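You operate a simulated robot arm through the tools that you are given. There is no shell and no other tool. Be economical: measure what you need, move in short steps, check, and stop when the job is done.

You are at the controls of a simulated two-armed robot. One attempt, no reset.

JOB
Clamp the Tamrelle carton, then add the two bottles its label lists and shut both flaps.
Fine: take them from the green rack. Set down upright: what you pick out.

The check looks at the end state, three seconds after you hand in, the way a careful person would. Anything else that was tipped, shoved, dropped, spilled or broken makes it a failure.

ROBOT AND FRAMES
Two 7-joint arms with fingered hands on one trunk, on a base that drives. Base frame: it is fixed to the floor where the robot stands at the start and does not move with it; the origin is under the middle of the robot, x ahead of it, y to its left, z up; the surface under the hand at the start is at about z = 730. Units: mm, degrees, N and s.
The left shoulder is at the start at [73, 155, 1059], the right one opposite. With the tool pointing down near the work surface each hand reaches from about 440 to 860 mm from the robot's upright axis, wherever it stands, measured 20 degrees to its own side. Places, roughly: cells of the Tamrelle carton [600, -100, 700]; clamp handle [500, -100, 800]; left flap of the Tamrelle carton [600, 100, 900]; right flap of the Tamrelle carton [600, -200, 900]. Payload 4 kg a hand.
The tool frame of a hand sits at the grasp point between the pads (the TCP): z along the fingers, y along the line on which they close. The tips reach 30 mm beyond it. Largest opening 104 mm; the body of the gripper starts 35 mm behind the TCP. The gripper is a hand of 3 fingers: y runs from the thumb to the fingers, the wrist lies at [-15, -104, -178] in the tool frame.
Orientation is told as [roll, pitch, yaw] about the base's x, y, z axes, in that order, counted from this pose: with the fingers straight down and the wrist toward the robot, the tool's x, y and z point along [0, 1, 0], [1, 0, 0] and [0, 0, -1] of the base frame.

CONTROLS
- The arms move only by the tool arm_command. It takes "left_plan", "right_plan" or both (then of equal length, played together; a hand with none holds still); each is a list of rows, each a list of 6 numbers: the turn, a rotation vector about the base's x, y, z in degrees, then the shift along the base's x, y, z in mm. In form: [[wx, wy, wz, dx, dy, dz], ...]. A call has 1 to 8 rows; each row shifts and turns the commanded pose from where the row before left it. Each row takes 0.2 s and may step no farther than 50 mm and 8.6 degrees from the row before; otherwise, the whole call is refused. A pose out of reach is approached as far as the arm can. The call stops where the force on the tool passes 40 N (or 10 N more than at its start, if that is more) or the arm is blocked; 0.2 s more then pass. In this call time passes only in rows, and 0.2 s behind the last. It gives the time, the measured TCP pose, the force on the tool (base axes), the opening and the grip force at its end, in the units of the frame above (readings bear some noise), with the torque about the TCP (base axes, N m) and any sound that the robot's microphone picked up.
- Cameras (640 x 400 px; columns grow to the right, rows downward): "scene" is now at [144.2, -1.4, 1298.7]; the picture's right is [-0.03, -1.00, 0.00], its down [-0.48, 0.01, -0.87] and it looks along [0.87, -0.03, -0.49] (base axes); focal length 271 px, centre (320, 200). "left" rides on the left gripper at [-64, -94, -117] in its tool frame; the picture's right is [-0.72, -0.33, 0.61], its down [0.64, -0.65, 0.40] and it looks along [0.27, 0.68, 0.68] (tool axes); focal length 238 px, centre (320, 200). "right" rides on the right gripper at [64, -94, -117] in its tool frame; the picture's right is [-0.72, 0.33, -0.61], its down [-0.64, -0.65, 0.40] and it looks along [-0.27, 0.68, 0.68] (tool axes); focal length 238 px, centre (320, 200).
- snapshot(camera): a new picture of that camera. The clock stands still meanwhile.
- raise_lower(by): slides the trunk up (or, below 0, down) by that many mm; the arms and the scene camera ride with it, the base frame stays. It gives what a move gives, with no picture.
- steer(legs): drives the robot by 1 to 6 legs, each [ahead, left, turn to the left] in mm, mm and degrees, along the robot's own axes; the way and the turn of a leg run together, so that a leg with both is an arc; at most 1500 mm and 180 degrees a leg. The arms and the cameras ride along, it lands a little off, and it stops where it bumps. It gives what a move gives.
- finger_targets(index, middle, thumb_bend, thumb_turn, hand): sets how far each is bent, from 0 (flat) to 1 (curled in); at 0.3 the hand is open as for a grip, at 0.7 the pads meet at the TCP. One left out holds its place. A second passes; each finger stops where it meets its share of the squeeze, and holds until it gets a number again. It is the only way to open and close the hand. It gives what a move gives, with no picture; readings hold the bend of each and the force on the fingers (four entries, about 0 where the hand has none), thumb and palm. thumb_turn goes from beside the hand (0) to across from the fingers (1), as for a grip.
- aim_head(pan, tilt): turns the head with the scene camera to pan (to the left, within 86 degrees either way) and tilt (down, from -29 to 69), counted from straight ahead of the robot. It gives what a move gives.
- point_at(camera, pixels): there is no depth. For up to 12 entries [column, row, z] of the newest picture of that camera ("zoom" is the newest enlarged one), the place [x, y] in the base frame at which the ray of that pixel passes the height z, good to about 2 mm. The clock stands still meanwhile.
- close_up(camera, box): a new picture of the part [left, top, right, bottom] of that camera's present view, enlarged. The clock stands still meanwhile.
- close_job(): hands the job in; it is judged then, once.

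Keep the steps short. Do not move on a guess: measure, check each grasp and each placing, and mend mistakes. In all there are 80 turns and 62 pictures (those below and enlarged ones count). Leave the grippers open and the arms clear of the work at the hand-in unless told otherwise, and finish with a single line.

The tools are called after "Request:" as name(argument=value, ...) on one line, values as JSON. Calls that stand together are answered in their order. arm_command: Moves the arms, as the interface text tells. Its arguments: {"type":"object","properties":{"left_plan":{"type":"array","items":{"type":"array","items":{"type":"number"}}},"right_plan":{"type":"array","items":{"type":"array","items":{"type":"number"}}}},"required":[]} The other tools are called the same way: raise_lower (by) slides the trunk up or down; finger_targets (index, middle, thumb_bend, thumb_turn, hand) moves the fingers one by one; steer (legs) drives the base; aim_head (pan, tilt) turns the head that bears the scene camera; snapshot (camera) takes a picture; point_at (camera, pixels) gives the place at which the rays of pixels pass given heights; close_up (camera, box) takes an enlarged picture of a part of a camera's view; close_job () hands the job in.

At the start:

```text
t: 0.0
left_eef_pos: [529.2, 211.2, 1149.2]
left_ee_rot: [0.0, 0.1, 0.0]
left_wrist_force: [0.4, -0.8, -0.1]
left_ft_torque: [-0.02, 0.01, 0.01]
left_width: 103.6
left_grip_force: 0.0
left_shape: jaw
left_bend: [0.3, 0.3, 0.3, 0.98]
left_finger forces: [0.1, 0.0, 0.1, 0.0, 0.0, 0.1]
right_eef_pos: [581.8, -191.6, 1152.2]
right_ee_rot: [-0.1, 0.0, -0.1]
right_wrist_force: [-0.5, 0.1, 0.2]
right_ft_torque: [-0.02, 0.0, -0.01]
right_width: 103.7
right_grip_force: 0.0
right_shape: jaw
right_bend: [0.3, 0.3, 0.3, 0.98]
right_finger forces: [0.1, 0.0, 0.0, 0.0, 0.0, 0.0]
trunk travel left (down, up): [-475.0, 465.0]
robot x, y, heading: [-0.3, 0.7, 0.1]
head pan, tilt: [-1.7, 28.9]
```

scene: 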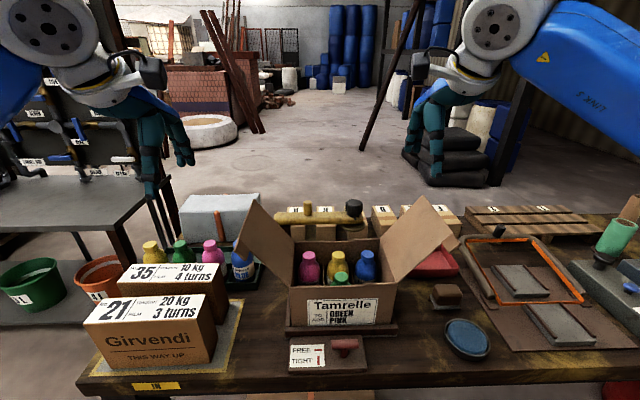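
right: 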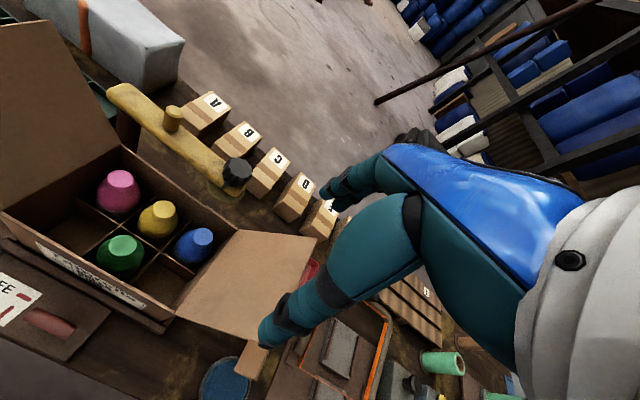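
left: 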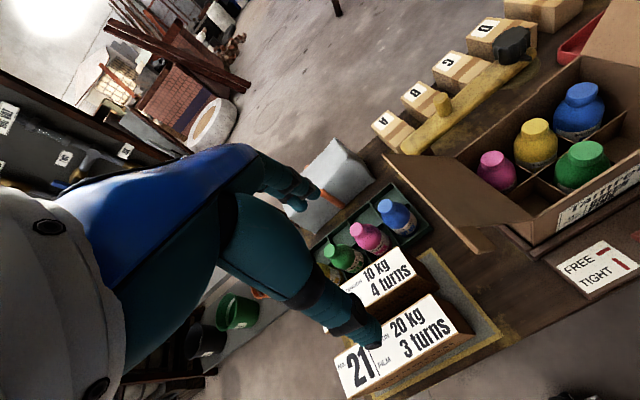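

I see the Tamrelle carton in the middle with a label, a clamp panel in front of it, and a rack of bottles at the left. I'll enlarge the label, the clamp and the rack.

Request:
close_up(camera="scene", box=[270, 280, 430, 380])

Request:
close_up(camera="scene", box=[120, 190, 280, 290])

Request:
close_up(camera="scene", box=[270, 190, 430, 290])

```text
4.00 times, centred on (350, 330) of scene
```

zoom: 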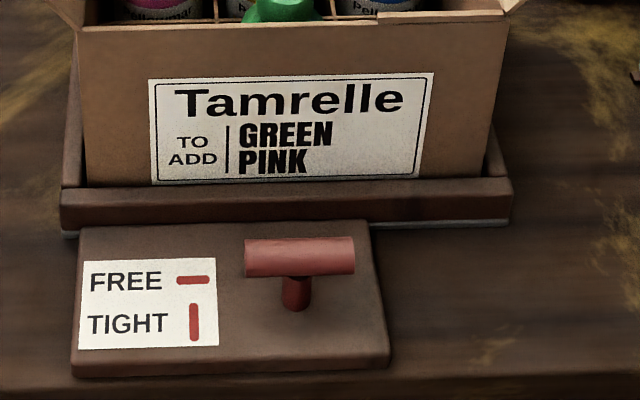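

```text
4.00 times, centred on (200, 240) of scene
```

zoom: 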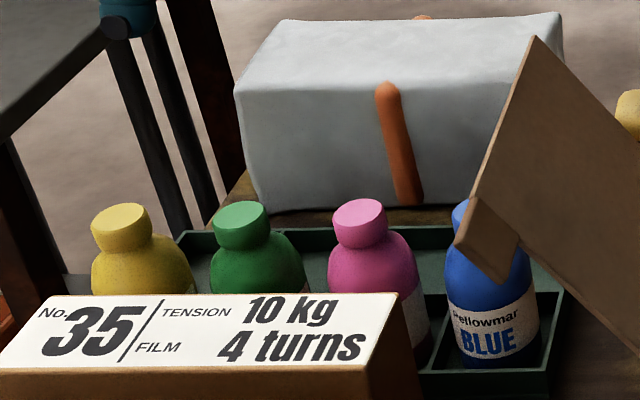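

```text
4.00 times, centred on (350, 240) of scene
```

zoom: 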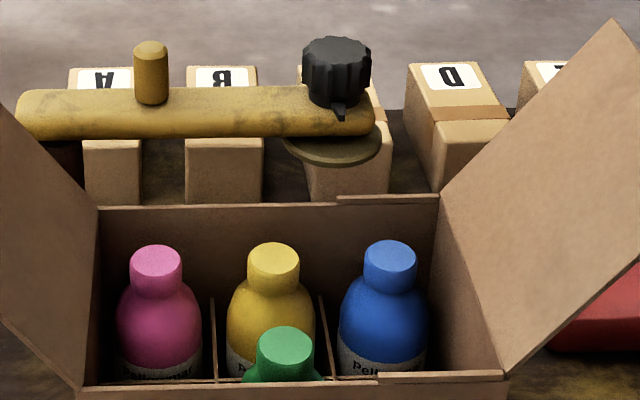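

The label says TO ADD: GREEN and PINK. The clamp bar now lies left-right (FREE), and TIGHT is fore-aft. I'll tilt the head down and pan toward the rack for better views.

Request:
aim_head(pan=5, tilt=48)

Request:
snapshot(camera="scene")

```text
t: 0.8
left_eef_pos: [528.5, 211.4, 1150.0]
left_ee_rot: [0.1, 0.0, 0.1]
left_wrist_force: [0.3, -0.7, 0.1]
left_ft_torque: [0.0, -0.01, 0.01]
left_width: 103.7
left_grip_force: 0.0
left_shape: jaw
left_bend: [0.3, 0.3, 0.3, 0.98]
left_finger forces: [0.0, 0.0, 0.1, 0.0, 0.0, 0.1]
right_eef_pos: [578.6, -191.6, 1153.8]
right_ee_rot: [0.0, -0.1, 0.1]
right_wrist_force: [-0.1, 0.5, 0.4]
right_ft_torque: [0.02, 0.0, -0.01]
right_width: 103.6
right_grip_force: 0.2
right_shape: jaw
right_bend: [0.3, 0.3, 0.3, 0.98]
right_finger forces: [0.1, 0.0, 0.0, 0.0, 0.0, 0.0]
trunk travel left (down, up): [-475.0, 465.0]
robot x, y, heading: [-4.3, -1.2, -0.2]
head pan, tilt: [5.0, 48.0]
```

```text
55 pictures are left
```

scene: 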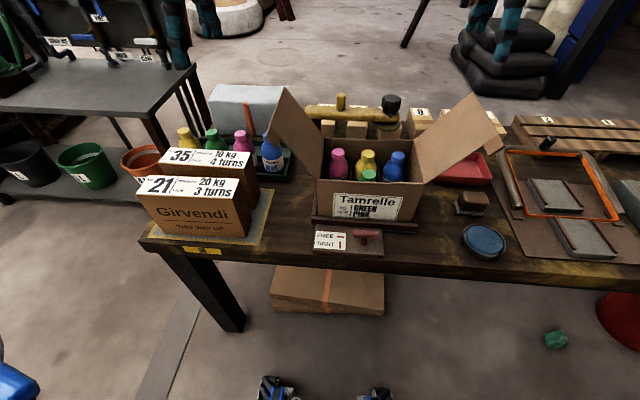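

Now enlarged views of the rack, and of carton plus clamp, so that I can measure.

Request:
close_up(camera="scene", box=[165, 110, 309, 200])

Request:
point_at(camera="zoom", pixels=[[320, 200, 800]])

Request:
close_up(camera="scene", box=[300, 170, 428, 250])

Request:
point_at(camera="zoom", pixels=[[260, 310, 800], [420, 310, 800], [260, 320, 780], [420, 320, 780], [320, 320, 770], [320, 400, 730], [65, 390, 740], [410, 390, 740]])

```text
4.44 times, centred on (237, 155) of scene
```

zoom: 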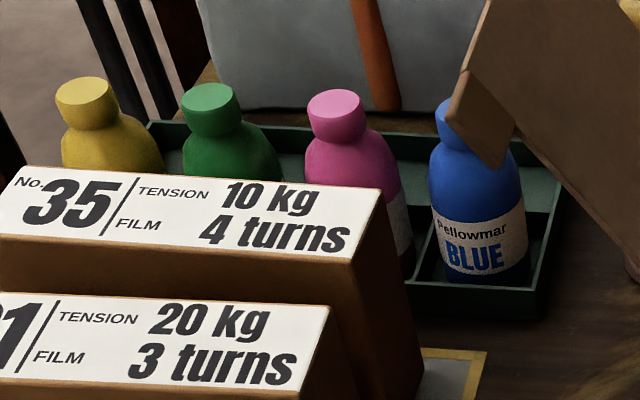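

```text
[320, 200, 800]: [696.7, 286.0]
```

```text
5.00 times, centred on (364, 210) of scene
```

zoom: 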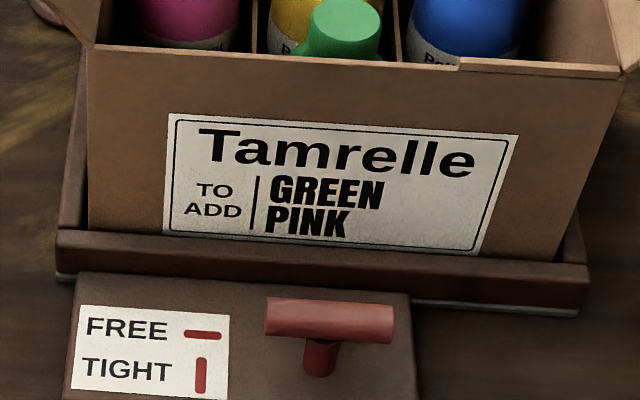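

```text
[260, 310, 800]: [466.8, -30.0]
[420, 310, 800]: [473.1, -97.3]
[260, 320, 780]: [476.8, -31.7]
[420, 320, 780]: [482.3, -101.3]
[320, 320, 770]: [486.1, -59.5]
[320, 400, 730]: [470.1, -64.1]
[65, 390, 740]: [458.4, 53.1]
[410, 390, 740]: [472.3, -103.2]
```

I need a second viewpoint to get heights. I'll enlarge the wrist cameras' views of rack and carton.

Request:
close_up(camera="left", box=[290, 180, 450, 280])

Request:
close_up(camera="left", box=[440, 70, 640, 195])

Request:
close_up(camera="right", box=[0, 130, 320, 330])

```text
4.00 times, centred on (370, 230) of left
```

zoom: 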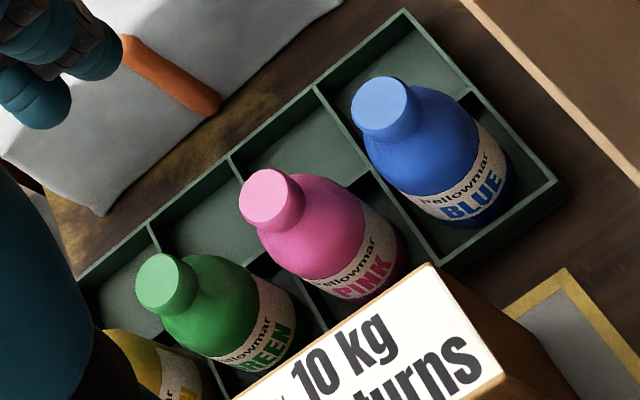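

```text
3.20 times, centred on (540, 132) of left
```

zoom: 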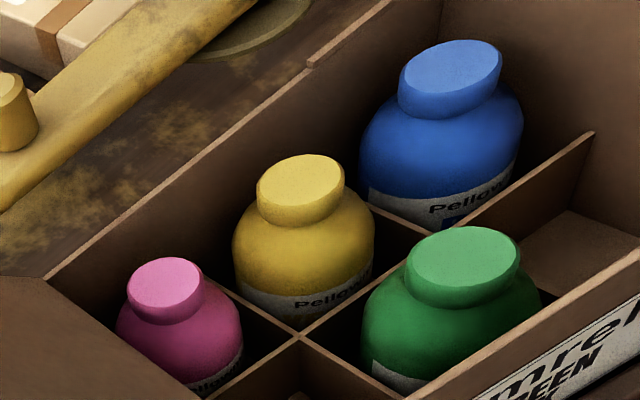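

```text
2.00 times, centred on (160, 230) of right
```

zoom: 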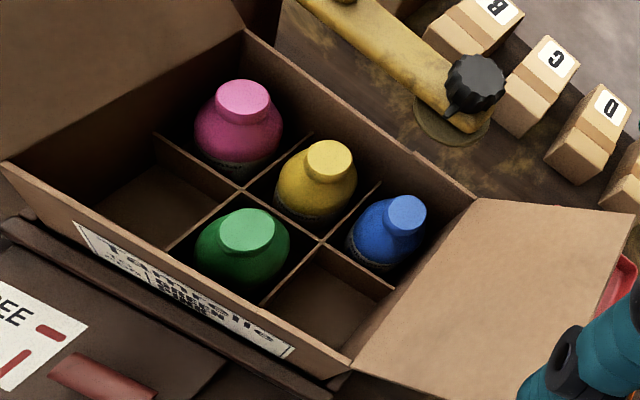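

The labels match their colours; the rack holds yellow, green, pink and blue, and the carton's front-left and front-right cells are empty. I'll triangulate cap tops and rim from the cameras.

Request:
point_at(camera="left", pixels=[[331.3, 251, 820], [331.3, 251, 900], [357.8, 230, 820], [357.8, 230, 900], [491.2, 158.8, 820], [491.2, 158.8, 900], [533.8, 126.3, 820], [533.8, 126.3, 900], [585, 151.9, 820], [585, 151.9, 900], [581.2, 90.6, 820], [581.2, 90.6, 900]])

Request:
point_at(camera="right", pixels=[[121.5, 179, 820], [121.5, 179, 900], [165, 209, 820], [165, 209, 900], [123.5, 245, 820], [123.5, 245, 900], [203.5, 236, 820], [203.5, 236, 900]])

Request:
point_at(camera="scene", pixels=[[211.8, 132, 820], [211.8, 132, 900], [240.4, 133.2, 820], [240.4, 133.2, 900], [338, 153, 820], [338, 153, 900], [369, 174, 820], [369, 174, 900], [317, 178, 870], [418, 186, 870]])

```text
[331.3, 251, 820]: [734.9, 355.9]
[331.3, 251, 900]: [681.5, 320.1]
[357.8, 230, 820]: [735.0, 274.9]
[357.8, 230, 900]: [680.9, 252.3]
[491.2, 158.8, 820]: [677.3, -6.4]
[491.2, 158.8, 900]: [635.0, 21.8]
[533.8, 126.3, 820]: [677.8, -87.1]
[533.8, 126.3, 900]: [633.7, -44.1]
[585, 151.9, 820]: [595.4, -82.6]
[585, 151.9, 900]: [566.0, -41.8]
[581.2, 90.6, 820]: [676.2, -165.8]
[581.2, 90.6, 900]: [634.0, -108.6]
```

```text
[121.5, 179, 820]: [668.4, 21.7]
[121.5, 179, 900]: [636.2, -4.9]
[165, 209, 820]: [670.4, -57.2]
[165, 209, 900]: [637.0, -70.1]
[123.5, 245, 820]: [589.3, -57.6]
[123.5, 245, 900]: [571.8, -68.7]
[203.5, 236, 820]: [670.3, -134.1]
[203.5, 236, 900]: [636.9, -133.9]
```

```text
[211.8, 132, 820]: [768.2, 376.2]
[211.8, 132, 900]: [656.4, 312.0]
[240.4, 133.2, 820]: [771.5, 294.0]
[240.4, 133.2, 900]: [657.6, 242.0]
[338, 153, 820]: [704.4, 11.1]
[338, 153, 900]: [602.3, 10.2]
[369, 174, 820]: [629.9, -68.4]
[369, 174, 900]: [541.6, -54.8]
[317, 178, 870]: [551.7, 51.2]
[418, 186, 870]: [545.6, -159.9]
```

Carton caps triangulate to z≈861 with 72 mm cells, so the empty cells are at about (581, 8) and (581, -135). Now the rim corners and the clamp bar.

Request:
point_at(camera="right", pixels=[[5, 215, 820], [5, 215, 900], [175, 312.5, 820], [175, 312.5, 900], [29, 310, 760], [29, 310, 820], [70, 332, 760], [70, 332, 820]])

Request:
point_at(camera="scene", pixels=[[317, 178, 820], [317, 178, 900], [425, 184, 820], [425, 184, 900], [353, 231.5, 760], [353, 231.5, 820], [378.5, 234.5, 760], [378.5, 234.5, 820], [282, 87, 950], [282, 87, 1050], [473, 94, 950], [473, 94, 1050]])

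Request:
snapshot(camera="right")

```text
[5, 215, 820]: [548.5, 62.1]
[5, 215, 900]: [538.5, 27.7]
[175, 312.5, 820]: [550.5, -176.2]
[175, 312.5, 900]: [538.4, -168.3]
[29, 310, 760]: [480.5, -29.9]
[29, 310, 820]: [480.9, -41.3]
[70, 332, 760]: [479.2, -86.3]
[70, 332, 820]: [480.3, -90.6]
```

```text
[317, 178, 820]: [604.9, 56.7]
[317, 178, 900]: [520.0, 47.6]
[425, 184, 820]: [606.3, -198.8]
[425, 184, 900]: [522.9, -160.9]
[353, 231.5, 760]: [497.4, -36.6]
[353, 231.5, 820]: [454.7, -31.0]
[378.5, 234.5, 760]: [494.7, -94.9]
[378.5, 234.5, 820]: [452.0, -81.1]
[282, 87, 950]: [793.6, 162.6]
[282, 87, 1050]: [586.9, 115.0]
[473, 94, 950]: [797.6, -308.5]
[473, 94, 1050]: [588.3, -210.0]
```

```text
49 pictures are left
```

right: 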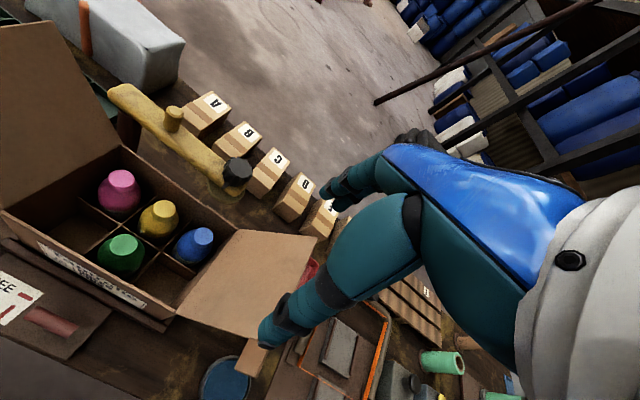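

The rim is at z≈881 and the front wall at x≈541. The clamp bar centre is about (480, -62, 784), lying along y. I'll half-close the right hand so the fingers clear the carton front, then bring it above the bar.

Request:
finger_targets(hand="right", index=0.48, middle=0.48, thumb_bend=0.48, thumb_turn=1)

Request:
arm_command(right_plan=[[0, 0, 0, -33, 43, 0], [0, 0, 0, -33, 43, 0], [0, 0, 0, -33, 44, 0], [0, 0, 0, 0, 0, -50], [0, 0, 0, 0, 0, -50], [0, 0, 0, 0, 0, -50], [0, 0, 0, 0, 0, -50]])

Request:
snapshot(camera="right")

Request:
snapshot(camera="scene")

```text
t: 1.8
left_eef_pos: [529.5, 210.9, 1150.9]
left_ee_rot: [0.0, 0.0, 0.0]
left_wrist_force: [-0.4, -0.1, 0.1]
left_ft_torque: [-0.03, 0.02, -0.03]
left_width: 103.5
left_grip_force: 0.1
left_shape: jaw
left_bend: [0.3, 0.3, 0.3, 0.98]
left_finger forces: [0.1, 0.1, 0.0, 0.1, 0.1, 0.0]
right_eef_pos: [579.0, -192.0, 1154.1]
right_ee_rot: [0.0, 0.0, 0.1]
right_wrist_force: [0.7, -0.2, 0.5]
right_ft_torque: [0.03, 0.03, -0.03]
right_width: 57.7
right_grip_force: 0.0
right_shape: fingers
right_bend: [0.48, 0.48, 0.48, 1.0]
right_finger forces: [0.0, 0.0, 0.0, 0.0, 0.0, 0.0]
trunk travel left (down, up): [-475.0, 465.0]
robot x, y, heading: [-1.0, -2.1, -0.1]
head pan, tilt: [5.0, 48.0]
```

```text
refused: row 1 steps farther than a row can; nothing moved
```

```text
48 pictures are left
```

right: 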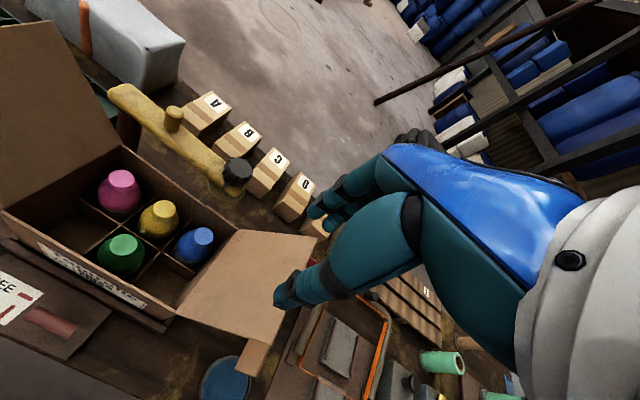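

```text
47 pictures are left
```

scene: 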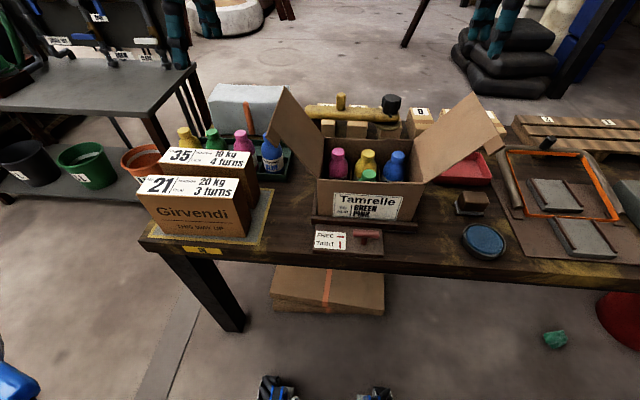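

The first row was 54 mm long, so the call was refused. I'll resend it with shorter rows.

Request:
arm_command(right_plan=[[0, 0, 0, -25, 32, 0], [0, 0, 0, -25, 32, 0], [0, 0, 0, -25, 33, 0], [0, 0, 0, -24, 33, 0], [0, 0, 0, 0, 0, -49], [0, 0, 0, 0, 0, -49], [0, 0, 0, 0, 0, -49], [0, 0, 0, 0, 0, -49]])

Request:
snapshot(camera="right")

```text
t: 3.6
left_eef_pos: [528.6, 211.1, 1150.6]
left_ee_rot: [0.0, 0.0, 0.1]
left_wrist_force: [0.6, 0.1, 0.4]
left_ft_torque: [-0.01, 0.04, -0.03]
left_width: 103.8
left_grip_force: 0.1
left_shape: jaw
left_bend: [0.3, 0.3, 0.3, 0.98]
left_finger forces: [0.1, 0.0, 0.1, 0.1, 0.0, 0.0]
right_eef_pos: [477.5, -61.6, 959.2]
right_ee_rot: [0.0, -0.1, 0.1]
right_wrist_force: [-0.2, -0.5, -0.4]
right_ft_torque: [0.0, 0.01, 0.0]
right_width: 57.6
right_grip_force: 0.1
right_shape: fingers
right_bend: [0.48, 0.48, 0.48, 1.0]
right_finger forces: [0.1, 0.0, 0.0, 0.0, 0.0, 0.0]
trunk travel left (down, up): [-475.0, 465.0]
robot x, y, heading: [-0.1, 2.3, -0.1]
head pan, tilt: [5.0, 48.0]
```

```text
46 pictures are left
```

right: 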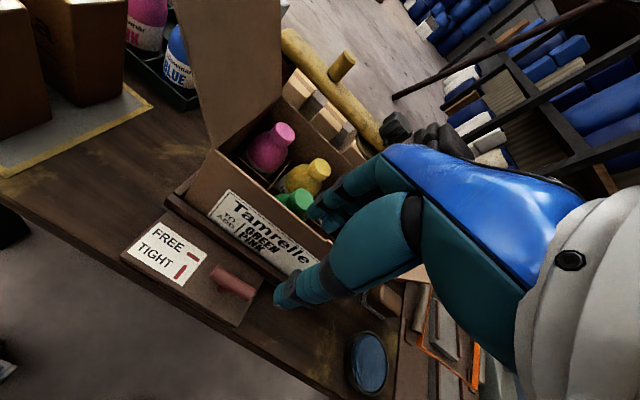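

The bar is at about (213,270)–(252,295) in this view. I'll check its place at z=784.

Request:
point_at(camera="right", pixels=[[214, 270, 784], [251, 294, 784], [214, 270, 775], [251, 294, 775], [195, 215, 881], [232, 277, 784], [232, 277, 775]])

Request:
close_up(camera="right", box=[120, 200, 330, 331])

```text
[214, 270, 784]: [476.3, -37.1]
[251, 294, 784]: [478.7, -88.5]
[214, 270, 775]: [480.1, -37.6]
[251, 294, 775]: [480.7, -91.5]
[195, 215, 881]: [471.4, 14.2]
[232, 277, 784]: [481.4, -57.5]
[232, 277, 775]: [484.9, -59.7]
```

```text
3.05 times, centred on (225, 266) of right
```

zoom: 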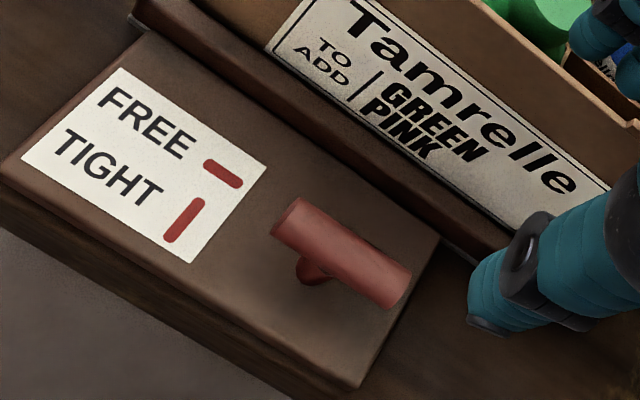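

The bar centre is about (479, -63, 780) and 15 mm thick. I'll narrow the fingers a bit and descend to z≈790.

Request:
finger_targets(hand="right", index=0.54, middle=0.54, thumb_bend=0.54)

Request:
arm_command(right_plan=[[0, 0, 0, 1, -1, -45], [0, 0, 0, 0, 0, -45], [0, 0, 0, 0, 0, -35], [0, 0, 0, 0, 0, -22], [0, 0, 0, 0, 0, -22]])

Request:
close_up(camera="scene", box=[292, 160, 452, 260])

```text
t: 4.6
left_eef_pos: [528.2, 211.5, 1150.2]
left_ee_rot: [0.0, 0.0, 0.0]
left_wrist_force: [0.4, -0.1, 0.1]
left_ft_torque: [-0.01, -0.01, 0.0]
left_width: 103.8
left_grip_force: 0.0
left_shape: jaw
left_bend: [0.3, 0.3, 0.3, 0.98]
left_finger forces: [0.0, 0.1, 0.0, 0.0, 0.0, 0.1]
right_eef_pos: [476.8, -62.1, 958.9]
right_ee_rot: [0.0, 0.0, 0.0]
right_wrist_force: [0.5, 0.6, 0.4]
right_ft_torque: [0.0, 0.02, 0.0]
right_width: 42.2
right_grip_force: 0.1
right_shape: fingers
right_bend: [0.54, 0.54, 0.54, 1.0]
right_finger forces: [0.0, 0.0, 0.0, 0.0, 0.1, 0.1]
trunk travel left (down, up): [-475.0, 465.0]
robot x, y, heading: [-3.1, -0.7, -0.1]
head pan, tilt: [5.0, 48.0]
```

```text
t: 5.8
left_eef_pos: [529.3, 210.8, 1150.5]
left_ee_rot: [0.0, 0.0, -0.1]
left_wrist_force: [-0.1, 0.3, -0.3]
left_ft_torque: [0.02, 0.01, -0.02]
left_width: 103.6
left_grip_force: 0.1
left_shape: jaw
left_bend: [0.3, 0.3, 0.3, 0.98]
left_finger forces: [0.0, 0.1, 0.1, 0.0, 0.0, 0.1]
right_eef_pos: [480.1, -61.4, 790.2]
right_ee_rot: [0.1, 0.0, 0.0]
right_wrist_force: [0.6, -0.1, -0.1]
right_ft_torque: [0.01, 0.0, 0.0]
right_width: 41.9
right_grip_force: 0.1
right_shape: fingers
right_bend: [0.54, 0.54, 0.54, 1.0]
right_finger forces: [0.0, 0.1, 0.0, 0.1, 0.1, 0.0]
trunk travel left (down, up): [-475.0, 465.0]
robot x, y, heading: [-3.7, 1.5, -0.1]
head pan, tilt: [5.0, 48.0]
```

```text
4.00 times, centred on (372, 210) of scene
```

zoom: 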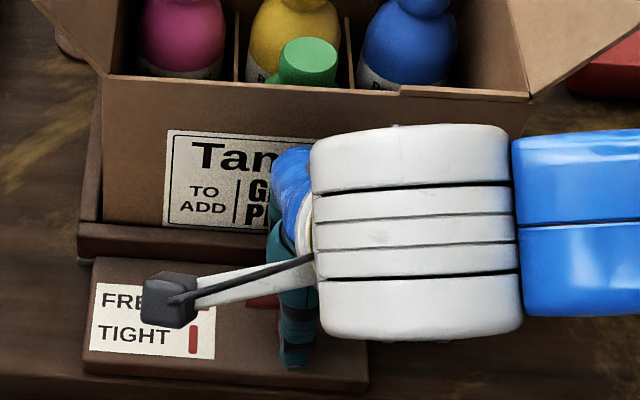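

The hand is in place with no contact force. I'll close on the bar.

Request:
finger_targets(hand="right", index=0.7, middle=0.7, thumb_bend=0.7)

```text
t: 6.8
left_eef_pos: [529.1, 211.0, 1151.1]
left_ee_rot: [0.0, 0.0, 0.0]
left_wrist_force: [0.0, 0.0, 0.1]
left_ft_torque: [0.0, -0.01, -0.02]
left_width: 103.6
left_grip_force: 0.0
left_shape: jaw
left_bend: [0.3, 0.3, 0.3, 0.98]
left_finger forces: [0.0, 0.0, 0.0, 0.0, 0.0, 0.1]
right_eef_pos: [480.0, -62.4, 790.3]
right_ee_rot: [0.0, 0.0, 0.1]
right_wrist_force: [-0.9, -0.1, -3.1]
right_ft_torque: [0.01, 0.02, 0.02]
right_width: 10.9
right_grip_force: 3.3
right_shape: fingers
right_bend: [0.67, 0.69, 0.66, 1.0]
right_finger forces: [2.1, 0.9, 0.1, 0.0, 3.8, 0.1]
trunk travel left (down, up): [-475.0, 465.0]
robot x, y, heading: [1.4, 2.1, 0.0]
head pan, tilt: [5.0, 48.0]
```

It is gripped lightly, 10.9 mm at 3.3 N. I'll squeeze a bit more and try a small counter-clockwise turn to read the torque.

Request:
finger_targets(hand="right", index=0.85, middle=0.85, thumb_bend=0.85)

Request:
arm_command(right_plan=[[0, 0, 5, 0, 0, 0], [0, 0, 5, 0, 0, 0]])

Request:
close_up(camera="right", box=[120, 130, 440, 330])

```text
t: 7.8
left_eef_pos: [528.6, 210.3, 1150.7]
left_ee_rot: [0.1, 0.1, 0.0]
left_wrist_force: [-0.9, -0.5, 0.1]
left_ft_torque: [0.03, -0.03, 0.0]
left_width: 104.0
left_grip_force: 0.1
left_shape: jaw
left_bend: [0.3, 0.3, 0.3, 0.98]
left_finger forces: [0.0, 0.0, 0.0, 0.1, 0.0, 0.0]
right_eef_pos: [479.3, -62.8, 789.3]
right_ee_rot: [0.1, 0.2, 0.0]
right_wrist_force: [-5.4, -2.5, -16.0]
right_ft_torque: [0.03, 0.16, 0.02]
right_width: 7.9
right_grip_force: 21.3
right_shape: fingers
right_bend: [0.72, 0.71, 0.68, 1.0]
right_finger forces: [8.6, 12.3, 0.0, 0.1, 22.0, 0.0]
trunk travel left (down, up): [-475.0, 465.0]
robot x, y, heading: [-0.0, -2.3, 0.0]
head pan, tilt: [5.0, 48.0]
```

```text
t: 8.4
left_eef_pos: [529.7, 209.4, 1151.4]
left_ee_rot: [0.2, 0.0, 0.1]
left_wrist_force: [-0.5, 0.0, 0.0]
left_ft_torque: [0.01, -0.02, 0.01]
left_width: 103.7
left_grip_force: 0.1
left_shape: jaw
left_bend: [0.3, 0.3, 0.3, 0.98]
left_finger forces: [0.0, 0.0, 0.0, 0.0, 0.1, 0.1]
right_eef_pos: [479.2, -63.2, 788.6]
right_ee_rot: [0.0, 0.2, 10.0]
right_wrist_force: [-6.6, -4.2, -14.0]
right_ft_torque: [-0.01, 0.18, -0.02]
right_width: 7.7
right_grip_force: 21.4
right_shape: fingers
right_bend: [0.72, 0.72, 0.68, 1.0]
right_finger forces: [8.4, 12.6, 0.0, 0.0, 22.1, 0.0]
trunk travel left (down, up): [-475.0, 465.0]
robot x, y, heading: [-2.2, 0.5, -0.4]
head pan, tilt: [5.0, 48.0]
```

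```text
2.00 times, centred on (280, 230) of right
```

zoom: 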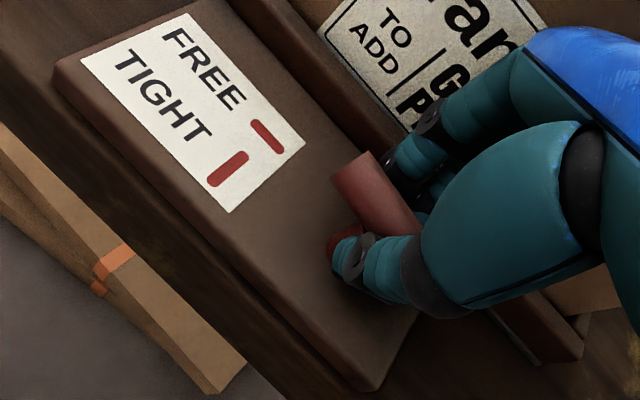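

The bar seems to turn with almost no resistance. I'll continue counter-clockwise and compare.

Request:
arm_command(right_plan=[[0, 0, 8, 0, 0, 0], [0, 0, 8, 0, 0, 0], [0, 0, 8, 0, 0, 0]])

Request:
close_up(camera="right", box=[120, 130, 440, 330])

```text
t: 9.2
left_eef_pos: [529.1, 208.3, 1150.9]
left_ee_rot: [0.1, 0.0, 0.0]
left_wrist_force: [0.4, -0.7, -1.0]
left_ft_torque: [0.0, 0.01, 0.0]
left_width: 103.5
left_grip_force: 0.0
left_shape: jaw
left_bend: [0.3, 0.3, 0.3, 0.98]
left_finger forces: [0.0, 0.1, 0.0, 0.1, 0.0, 0.1]
right_eef_pos: [482.5, -64.8, 788.1]
right_ee_rot: [0.0, -0.2, 34.1]
right_wrist_force: [-3.9, -5.4, -11.9]
right_ft_torque: [-0.08, 0.19, -0.07]
right_width: 7.7
right_grip_force: 22.2
right_shape: fingers
right_bend: [0.72, 0.72, 0.68, 0.99]
right_finger forces: [12.7, 9.1, 0.0, 0.0, 22.7, 0.0]
trunk travel left (down, up): [-475.0, 465.0]
robot x, y, heading: [4.0, -0.8, -0.1]
head pan, tilt: [5.0, 48.0]
```

```text
2.00 times, centred on (280, 230) of right
```

zoom: 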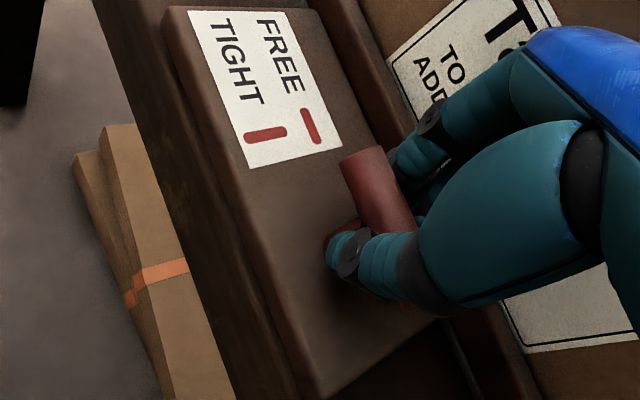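

It's unclear whether the bar followed or slipped. I'll open and look at the handle.

Request:
finger_targets(hand="right", index=0.54, middle=0.54, thumb_bend=0.54)

Request:
arm_command(right_plan=[[0, 0, 0, 0, 0, 40], [0, 0, 0, 0, 0, 40], [0, 0, 0, 0, 0, 40]])

Request:
close_up(camera="right", box=[120, 130, 440, 330])

```text
t: 10.2
left_eef_pos: [527.4, 211.2, 1150.8]
left_ee_rot: [0.0, 0.1, 0.0]
left_wrist_force: [-0.4, 0.9, 0.3]
left_ft_torque: [0.0, -0.01, -0.02]
left_width: 103.8
left_grip_force: 0.0
left_shape: jaw
left_bend: [0.3, 0.3, 0.3, 0.98]
left_finger forces: [0.0, 0.0, 0.0, 0.0, 0.0, 0.1]
right_eef_pos: [480.2, -62.7, 787.8]
right_ee_rot: [0.0, 0.0, 34.0]
right_wrist_force: [0.5, 0.4, 0.0]
right_ft_torque: [0.0, -0.01, 0.02]
right_width: 40.8
right_grip_force: 0.1
right_shape: fingers
right_bend: [0.54, 0.54, 0.54, 1.0]
right_finger forces: [0.0, 0.0, 0.1, 0.1, 0.1, 0.0]
trunk travel left (down, up): [-475.0, 465.0]
robot x, y, heading: [-0.3, -1.3, -0.1]
head pan, tilt: [5.0, 48.0]
```

```text
t: 11.0
left_eef_pos: [529.1, 210.1, 1152.3]
left_ee_rot: [0.0, -0.1, 0.0]
left_wrist_force: [-0.1, 0.4, -0.4]
left_ft_torque: [0.02, 0.01, 0.01]
left_width: 103.6
left_grip_force: 0.0
left_shape: jaw
left_bend: [0.3, 0.3, 0.3, 0.98]
left_finger forces: [0.0, 0.0, 0.0, 0.0, 0.0, 0.1]
right_eef_pos: [479.9, -62.7, 905.7]
right_ee_rot: [0.1, 0.0, 34.1]
right_wrist_force: [-1.0, 0.0, -0.9]
right_ft_torque: [0.01, 0.03, 0.02]
right_width: 41.3
right_grip_force: 0.1
right_shape: fingers
right_bend: [0.54, 0.54, 0.54, 1.0]
right_finger forces: [0.0, 0.0, 0.0, 0.0, 0.1, 0.0]
trunk travel left (down, up): [-475.0, 465.0]
robot x, y, heading: [-0.8, -1.2, 0.2]
head pan, tilt: [5.0, 48.0]
```

```text
2.00 times, centred on (280, 230) of right
```

zoom: 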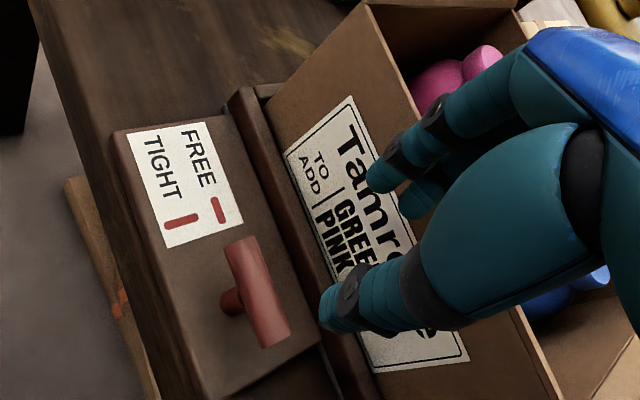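

Request:
point_at(camera="zoom", pixels=[[242, 243, 784], [275, 337, 784], [224, 252, 784], [260, 346, 784], [258, 240, 784], [292, 330, 784], [213, 198, 746], [222, 222, 746]])

```text
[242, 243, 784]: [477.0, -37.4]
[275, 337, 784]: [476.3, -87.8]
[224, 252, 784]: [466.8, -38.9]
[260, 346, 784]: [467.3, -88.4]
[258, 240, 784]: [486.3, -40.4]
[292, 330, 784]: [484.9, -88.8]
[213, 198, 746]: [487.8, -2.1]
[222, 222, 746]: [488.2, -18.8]
```

The bar hasn't moved; the hand slipped around it because a centred grip gives little leverage. I'll grip near its right end and move along an arc instead.

Request:
arm_command(right_plan=[[0, 0, -8.5, -2, -4, 0], [0, 0, -8.5, -1, -4, 0], [0, 0, -8.5, 0, -4, 0], [0, 0, -8.5, 0, -4, -30], [0, 0, 0, 0, 0, -40], [0, 0, 0, 0, 0, -40]])

Request:
finger_targets(hand="right", index=0.85, middle=0.85, thumb_bend=0.85)

Request:
arm_command(right_plan=[[0, 0, 5, 1.4, 0.06, 0], [0, 0, 5, 1.4, 0.18, 0], [0, 0, 5, 1.4, 0.3, 0]])

```text
t: 12.4
left_eef_pos: [528.4, 211.8, 1149.6]
left_ee_rot: [0.0, 0.0, 0.0]
left_wrist_force: [-0.2, -1.0, -0.1]
left_ft_torque: [0.02, 0.02, 0.04]
left_width: 103.7
left_grip_force: 0.1
left_shape: jaw
left_bend: [0.3, 0.3, 0.3, 0.98]
left_finger forces: [0.0, 0.1, 0.0, 0.0, 0.1, 0.0]
right_eef_pos: [476.3, -77.6, 800.7]
right_ee_rot: [0.0, -0.1, 0.0]
right_wrist_force: [1.0, -0.2, -0.5]
right_ft_torque: [-0.02, -0.03, -0.01]
right_width: 40.9
right_grip_force: 0.1
right_shape: fingers
right_bend: [0.54, 0.54, 0.54, 1.0]
right_finger forces: [0.0, 0.0, 0.1, 0.0, 0.0, 0.0]
trunk travel left (down, up): [-475.0, 465.0]
robot x, y, heading: [-1.1, 1.2, 0.1]
head pan, tilt: [5.0, 48.0]
```

```text
t: 13.4
left_eef_pos: [529.5, 209.9, 1150.3]
left_ee_rot: [0.0, 0.0, 0.0]
left_wrist_force: [-0.3, 0.5, 0.3]
left_ft_torque: [0.01, 0.02, 0.01]
left_width: 103.7
left_grip_force: 0.0
left_shape: jaw
left_bend: [0.3, 0.3, 0.3, 0.98]
left_finger forces: [0.0, 0.1, 0.1, 0.0, 0.1, 0.1]
right_eef_pos: [475.2, -78.7, 799.2]
right_ee_rot: [0.0, 0.2, 0.1]
right_wrist_force: [-2.3, -4.0, -13.5]
right_ft_torque: [-0.05, 0.08, -0.01]
right_width: 11.4
right_grip_force: 21.6
right_shape: fingers
right_bend: [0.62, 0.66, 0.67, 1.0]
right_finger forces: [11.0, 10.5, 0.0, 0.1, 22.2, 0.1]
trunk travel left (down, up): [-475.0, 465.0]
robot x, y, heading: [0.4, -0.9, -0.1]
head pan, tilt: [5.0, 48.0]
```

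```text
t: 14.2
left_eef_pos: [527.7, 209.4, 1151.0]
left_ee_rot: [0.1, -0.1, 0.0]
left_wrist_force: [1.0, 0.7, 0.4]
left_ft_torque: [0.01, 0.02, -0.01]
left_width: 103.7
left_grip_force: 0.1
left_shape: jaw
left_bend: [0.3, 0.3, 0.3, 0.98]
left_finger forces: [0.0, 0.0, 0.0, 0.1, 0.0, 0.0]
right_eef_pos: [481.0, -78.0, 798.5]
right_ee_rot: [0.1, -0.1, 15.1]
right_wrist_force: [-7.6, -5.0, -10.7]
right_ft_torque: [-0.16, 0.19, 0.0]
right_width: 11.7
right_grip_force: 20.5
right_shape: fingers
right_bend: [0.71, 0.68, 0.67, 1.0]
right_finger forces: [9.8, 7.8, 0.1, 0.0, 23.7, 0.0]
trunk travel left (down, up): [-475.0, 465.0]
robot x, y, heading: [1.2, -1.3, -0.1]
head pan, tilt: [5.0, 48.0]
```

Request:
close_up(camera="right", box=[120, 130, 440, 330])

```text
2.00 times, centred on (280, 230) of right
```

zoom: 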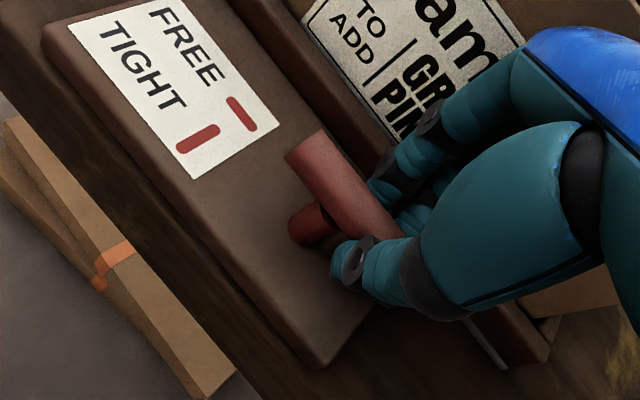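

Request:
point_at(camera="zoom", pixels=[[305, 146, 784], [367, 225, 784], [326, 130, 784], [385, 208, 784], [286, 160, 784], [345, 238, 784]])

```text
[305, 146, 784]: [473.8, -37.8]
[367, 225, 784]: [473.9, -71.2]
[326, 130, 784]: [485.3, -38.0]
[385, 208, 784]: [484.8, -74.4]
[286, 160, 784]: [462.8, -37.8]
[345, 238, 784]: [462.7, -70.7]
```

The bar has not moved counter-clockwise, so that is probably the stop. I'll go back and try clockwise on the same grip.

Request:
arm_command(right_plan=[[0, 0, -7.5, -2.1, 0, 0], [0, 0, -7.5, -2.1, 0, 0], [0, 0, -6, -1.8, 0.1, 0], [0, 0, -6, -1.8, 0.3, 0], [0, 0, -6, -1.7, 0.5, 0]])

Request:
close_up(camera="right", box=[120, 130, 440, 330])

```text
t: 15.4
left_eef_pos: [529.1, 211.1, 1150.4]
left_ee_rot: [0.0, 0.0, 0.0]
left_wrist_force: [-0.1, -0.5, 0.1]
left_ft_torque: [-0.01, -0.02, 0.0]
left_width: 103.6
left_grip_force: 0.1
left_shape: jaw
left_bend: [0.3, 0.3, 0.3, 0.98]
left_finger forces: [0.0, 0.0, 0.0, 0.0, 0.0, 0.0]
right_eef_pos: [473.7, -77.8, 799.4]
right_ee_rot: [0.0, 0.0, -18.1]
right_wrist_force: [-3.7, -2.7, -11.6]
right_ft_torque: [-0.03, 0.05, 0.05]
right_width: 11.4
right_grip_force: 21.7
right_shape: fingers
right_bend: [0.71, 0.66, 0.67, 1.0]
right_finger forces: [10.2, 11.0, 0.1, 0.0, 21.9, 0.0]
trunk travel left (down, up): [-475.0, 465.0]
robot x, y, heading: [-1.3, -1.9, 0.1]
head pan, tilt: [5.0, 48.0]
```

```text
2.00 times, centred on (280, 230) of right
```

zoom: 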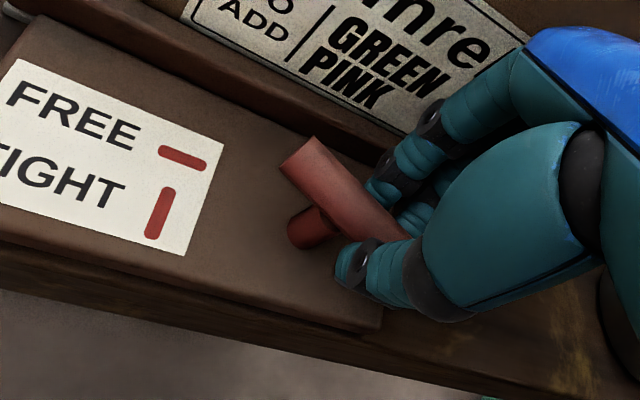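

Clockwise works: the bar is now visibly turned relative to the FREE mark. I'll continue along the arc.

Request:
arm_command(right_plan=[[0, 0, -8, -2.1, 0.8, 0], [0, 0, -8, -1.9, 1.1, 0], [0, 0, -8, -1.8, 1.4, 0], [0, 0, -8, -1.6, 1.6, 0], [0, 0, -8, -1.3, 1.8, 0]])

Request:
close_up(camera="scene", box=[292, 160, 452, 260])

```text
t: 16.6
left_eef_pos: [529.5, 213.1, 1149.6]
left_ee_rot: [-0.1, 0.0, -0.1]
left_wrist_force: [-0.3, 0.0, -0.4]
left_ft_torque: [-0.01, -0.01, -0.03]
left_width: 104.0
left_grip_force: 0.0
left_shape: jaw
left_bend: [0.3, 0.3, 0.3, 0.98]
left_finger forces: [0.0, 0.1, 0.0, 0.0, 0.0, 0.0]
right_eef_pos: [464.9, -69.2, 799.2]
right_ee_rot: [-0.1, -0.1, -58.0]
right_wrist_force: [-1.6, 1.8, -13.7]
right_ft_torque: [0.03, 0.06, 0.06]
right_width: 11.5
right_grip_force: 21.2
right_shape: fingers
right_bend: [0.71, 0.67, 0.67, 1.0]
right_finger forces: [10.2, 10.4, 0.0, 0.1, 21.8, 0.0]
trunk travel left (down, up): [-475.0, 465.0]
robot x, y, heading: [3.3, -1.8, -0.0]
head pan, tilt: [5.0, 48.0]
```

```text
4.00 times, centred on (372, 210) of scene
```

zoom: 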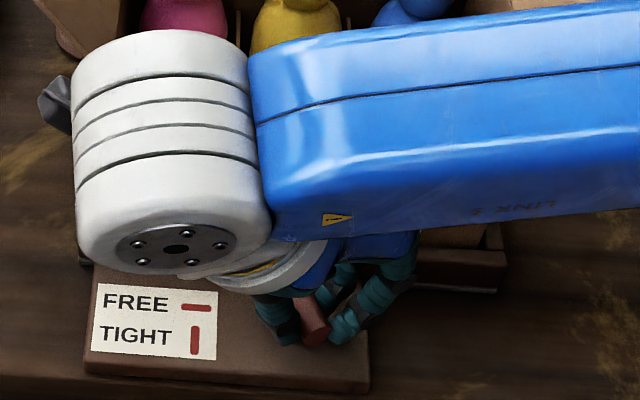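

The forearm passes near the right flap, so I'll check the whole scene before going on.

Request:
snapshot(camera="scene")

Request:
snapshot(camera="left")

```text
37 pictures are left
```

scene: 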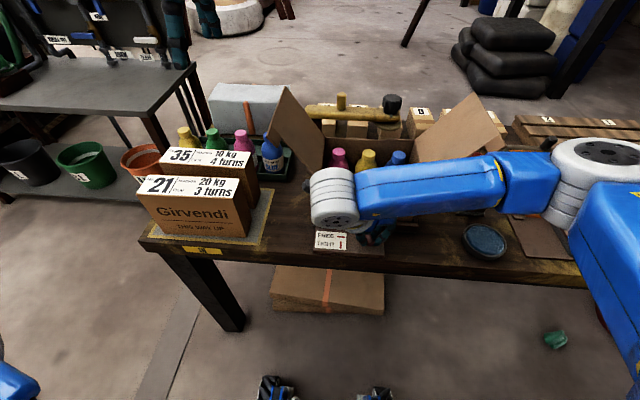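

```text
36 pictures are left
```

left: 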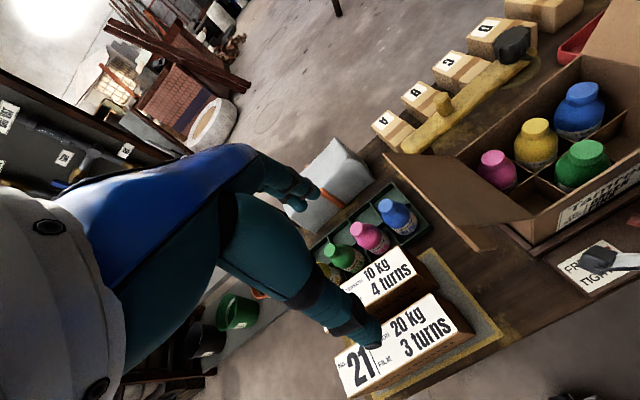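

The forearm is at x≈415–470, in front of the flap (x≥541), and the flap is unmoved. I'll carry on to the end of the turn.

Request:
arm_command(right_plan=[[0, 0, -8, -1, 2, 0], [0, 0, -8, -0.8, 2.1, 0]])

Request:
arm_command(right_plan=[[0, 0, -8, -0.4, 2.2, 0], [0, 0, -8, -0.2, 2.2, 0]])

Request:
snapshot(camera="scene")

Request:
close_up(camera="right", box=[120, 130, 440, 330])

```text
t: 17.2
left_eef_pos: [529.9, 215.0, 1148.4]
left_ee_rot: [-0.1, 0.0, 0.1]
left_wrist_force: [-0.5, 0.5, 0.2]
left_ft_torque: [0.01, 0.0, 0.03]
left_width: 103.7
left_grip_force: 0.0
left_shape: jaw
left_bend: [0.3, 0.3, 0.3, 0.98]
left_finger forces: [0.1, 0.0, 0.1, 0.1, 0.0, 0.0]
right_eef_pos: [461.9, -65.2, 798.2]
right_ee_rot: [-0.1, -0.1, -74.1]
right_wrist_force: [2.2, 3.7, -11.1]
right_ft_torque: [0.12, -0.06, 0.06]
right_width: 11.5
right_grip_force: 20.1
right_shape: fingers
right_bend: [0.71, 0.67, 0.67, 1.0]
right_finger forces: [9.6, 9.6, 0.0, 0.0, 21.9, 0.1]
trunk travel left (down, up): [-475.0, 465.0]
robot x, y, heading: [-1.0, 1.1, 0.2]
head pan, tilt: [5.0, 48.0]
```

```text
t: 17.8
left_eef_pos: [529.6, 210.5, 1148.6]
left_ee_rot: [0.0, 0.2, 0.0]
left_wrist_force: [0.2, 0.4, 0.0]
left_ft_torque: [0.03, 0.0, 0.03]
left_width: 103.5
left_grip_force: 0.2
left_shape: jaw
left_bend: [0.3, 0.3, 0.3, 0.98]
left_finger forces: [0.0, 0.0, 0.0, 0.0, 0.0, 0.0]
right_eef_pos: [462.4, -63.2, 798.4]
right_ee_rot: [0.1, -0.2, -90.1]
right_wrist_force: [5.8, 1.3, -7.1]
right_ft_torque: [-0.01, -0.12, 0.17]
right_width: 11.2
right_grip_force: 20.7
right_shape: fingers
right_bend: [0.71, 0.65, 0.67, 1.0]
right_finger forces: [8.3, 12.8, 0.0, 0.0, 21.1, 0.1]
trunk travel left (down, up): [-475.0, 465.0]
robot x, y, heading: [-0.3, -1.6, -0.1]
head pan, tilt: [5.0, 48.0]
```

```text
35 pictures are left
```

scene: 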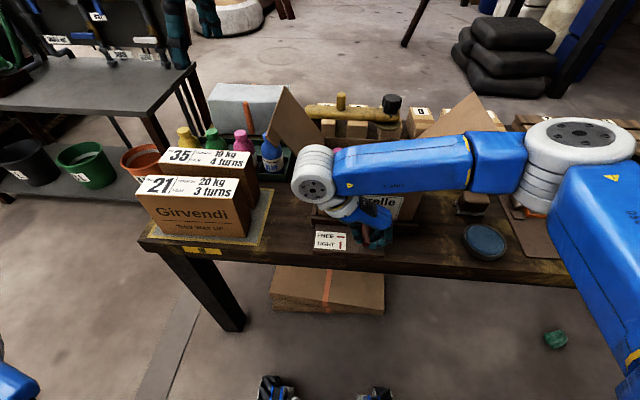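

```text
2.00 times, centred on (280, 230) of right
```

zoom: 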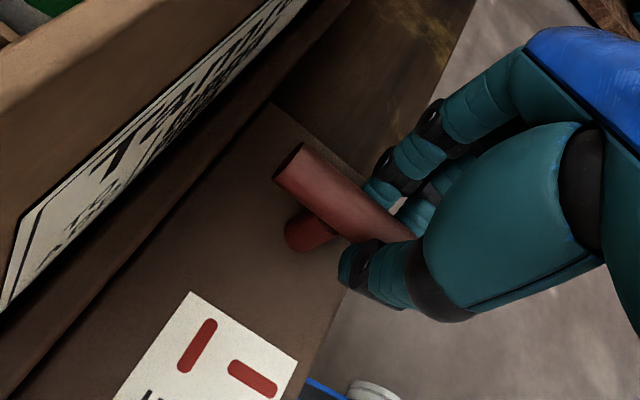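

Request:
point_at(camera="zoom", pixels=[[288, 160, 784], [375, 224, 784], [275, 178, 784], [340, 228, 784], [303, 143, 784], [360, 184, 784]])

```text
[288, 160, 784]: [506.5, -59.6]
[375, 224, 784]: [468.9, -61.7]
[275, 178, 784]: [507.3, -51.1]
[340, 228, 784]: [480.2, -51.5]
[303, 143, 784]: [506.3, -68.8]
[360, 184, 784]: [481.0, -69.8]
```

The bar is within about 2° of fore-aft. I'll press a touch further to seat it at the stop, then open and lift.

Request:
arm_command(right_plan=[[0, 0, -4, 0, 1.2, 0], [0, 0, -4, 0, 1.2, 0]])

Request:
finger_targets(hand="right", index=0.54, middle=0.54, thumb_bend=0.54)

Request:
arm_command(right_plan=[[0, 0, 4, 0, 0, 45], [0, 0, 8, 0, 0, 45], [0, 0, 8, 0, 0, 45], [0, 0, 8, 0, 0, 45], [0, 0, 8, 0, 0, 45], [0, 0, 8, 0, 0, 45], [0, 0, 8, 0, 0, 45], [0, 0, 8, 0, -20, 30]])

Request:
close_up(camera="scene", box=[292, 160, 452, 260])

```text
t: 18.4
left_eef_pos: [530.7, 210.0, 1150.2]
left_ee_rot: [0.1, 0.1, -0.1]
left_wrist_force: [0.7, -0.4, -0.4]
left_ft_torque: [0.04, -0.01, 0.01]
left_width: 103.6
left_grip_force: 0.2
left_shape: jaw
left_bend: [0.3, 0.3, 0.3, 0.98]
left_finger forces: [0.1, 0.1, 0.0, 0.0, 0.1, 0.1]
right_eef_pos: [463.3, -62.2, 797.8]
right_ee_rot: [-0.1, -0.2, -98.1]
right_wrist_force: [11.4, -6.1, -7.4]
right_ft_torque: [-0.19, -0.26, 0.27]
right_width: 10.6
right_grip_force: 22.3
right_shape: fingers
right_bend: [0.71, 0.63, 0.68, 1.0]
right_finger forces: [9.3, 15.0, 0.0, 0.0, 19.4, 0.1]
trunk travel left (down, up): [-475.0, 465.0]
robot x, y, heading: [-0.3, 2.1, -0.2]
head pan, tilt: [5.0, 48.0]
```

```text
t: 19.4
left_eef_pos: [528.3, 211.9, 1151.0]
left_ee_rot: [-0.2, 0.0, -0.1]
left_wrist_force: [-0.2, 0.1, -0.1]
left_ft_torque: [-0.01, 0.01, -0.01]
left_width: 103.7
left_grip_force: 0.0
left_shape: jaw
left_bend: [0.3, 0.3, 0.3, 0.98]
left_finger forces: [0.1, 0.0, 0.0, 0.0, 0.0, 0.1]
right_eef_pos: [459.6, -59.8, 798.4]
right_ee_rot: [-0.1, -0.2, -98.0]
right_wrist_force: [0.2, -0.5, 0.1]
right_ft_torque: [0.0, -0.01, 0.01]
right_width: 40.7
right_grip_force: 0.0
right_shape: fingers
right_bend: [0.54, 0.54, 0.54, 1.0]
right_finger forces: [0.0, 0.0, 0.1, 0.1, 0.0, 0.1]
trunk travel left (down, up): [-475.0, 465.0]
robot x, y, heading: [-2.4, 0.2, 0.1]
head pan, tilt: [5.0, 48.0]
```

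```text
t: 21.2
left_eef_pos: [528.6, 211.4, 1151.4]
left_ee_rot: [0.0, -0.2, 0.0]
left_wrist_force: [-0.2, 0.1, -0.2]
left_ft_torque: [-0.02, -0.01, 0.0]
left_width: 103.6
left_grip_force: 0.0
left_shape: jaw
left_bend: [0.3, 0.3, 0.3, 0.98]
left_finger forces: [0.1, 0.0, 0.0, 0.0, 0.0, 0.1]
right_eef_pos: [460.4, -81.0, 1145.4]
right_ee_rot: [-0.1, 0.1, -37.8]
right_wrist_force: [0.3, -0.7, -0.4]
right_ft_torque: [-0.01, -0.01, 0.05]
right_width: 40.9
right_grip_force: 0.0
right_shape: fingers
right_bend: [0.54, 0.54, 0.54, 1.0]
right_finger forces: [0.0, 0.0, 0.0, 0.0, 0.1, 0.0]
trunk travel left (down, up): [-475.0, 465.0]
robot x, y, heading: [-1.1, 0.9, -0.1]
head pan, tilt: [5.0, 48.0]
```

```text
4.00 times, centred on (372, 210) of scene
```

zoom: 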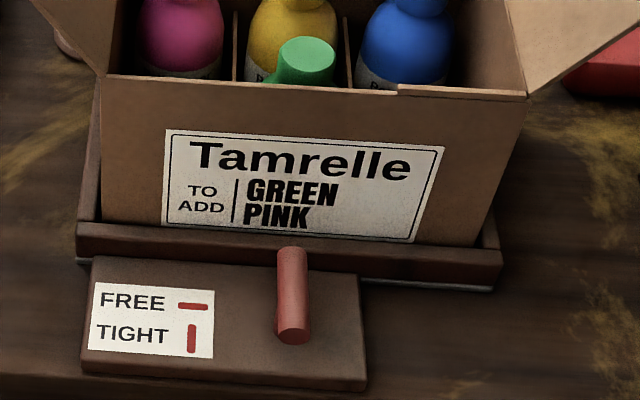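

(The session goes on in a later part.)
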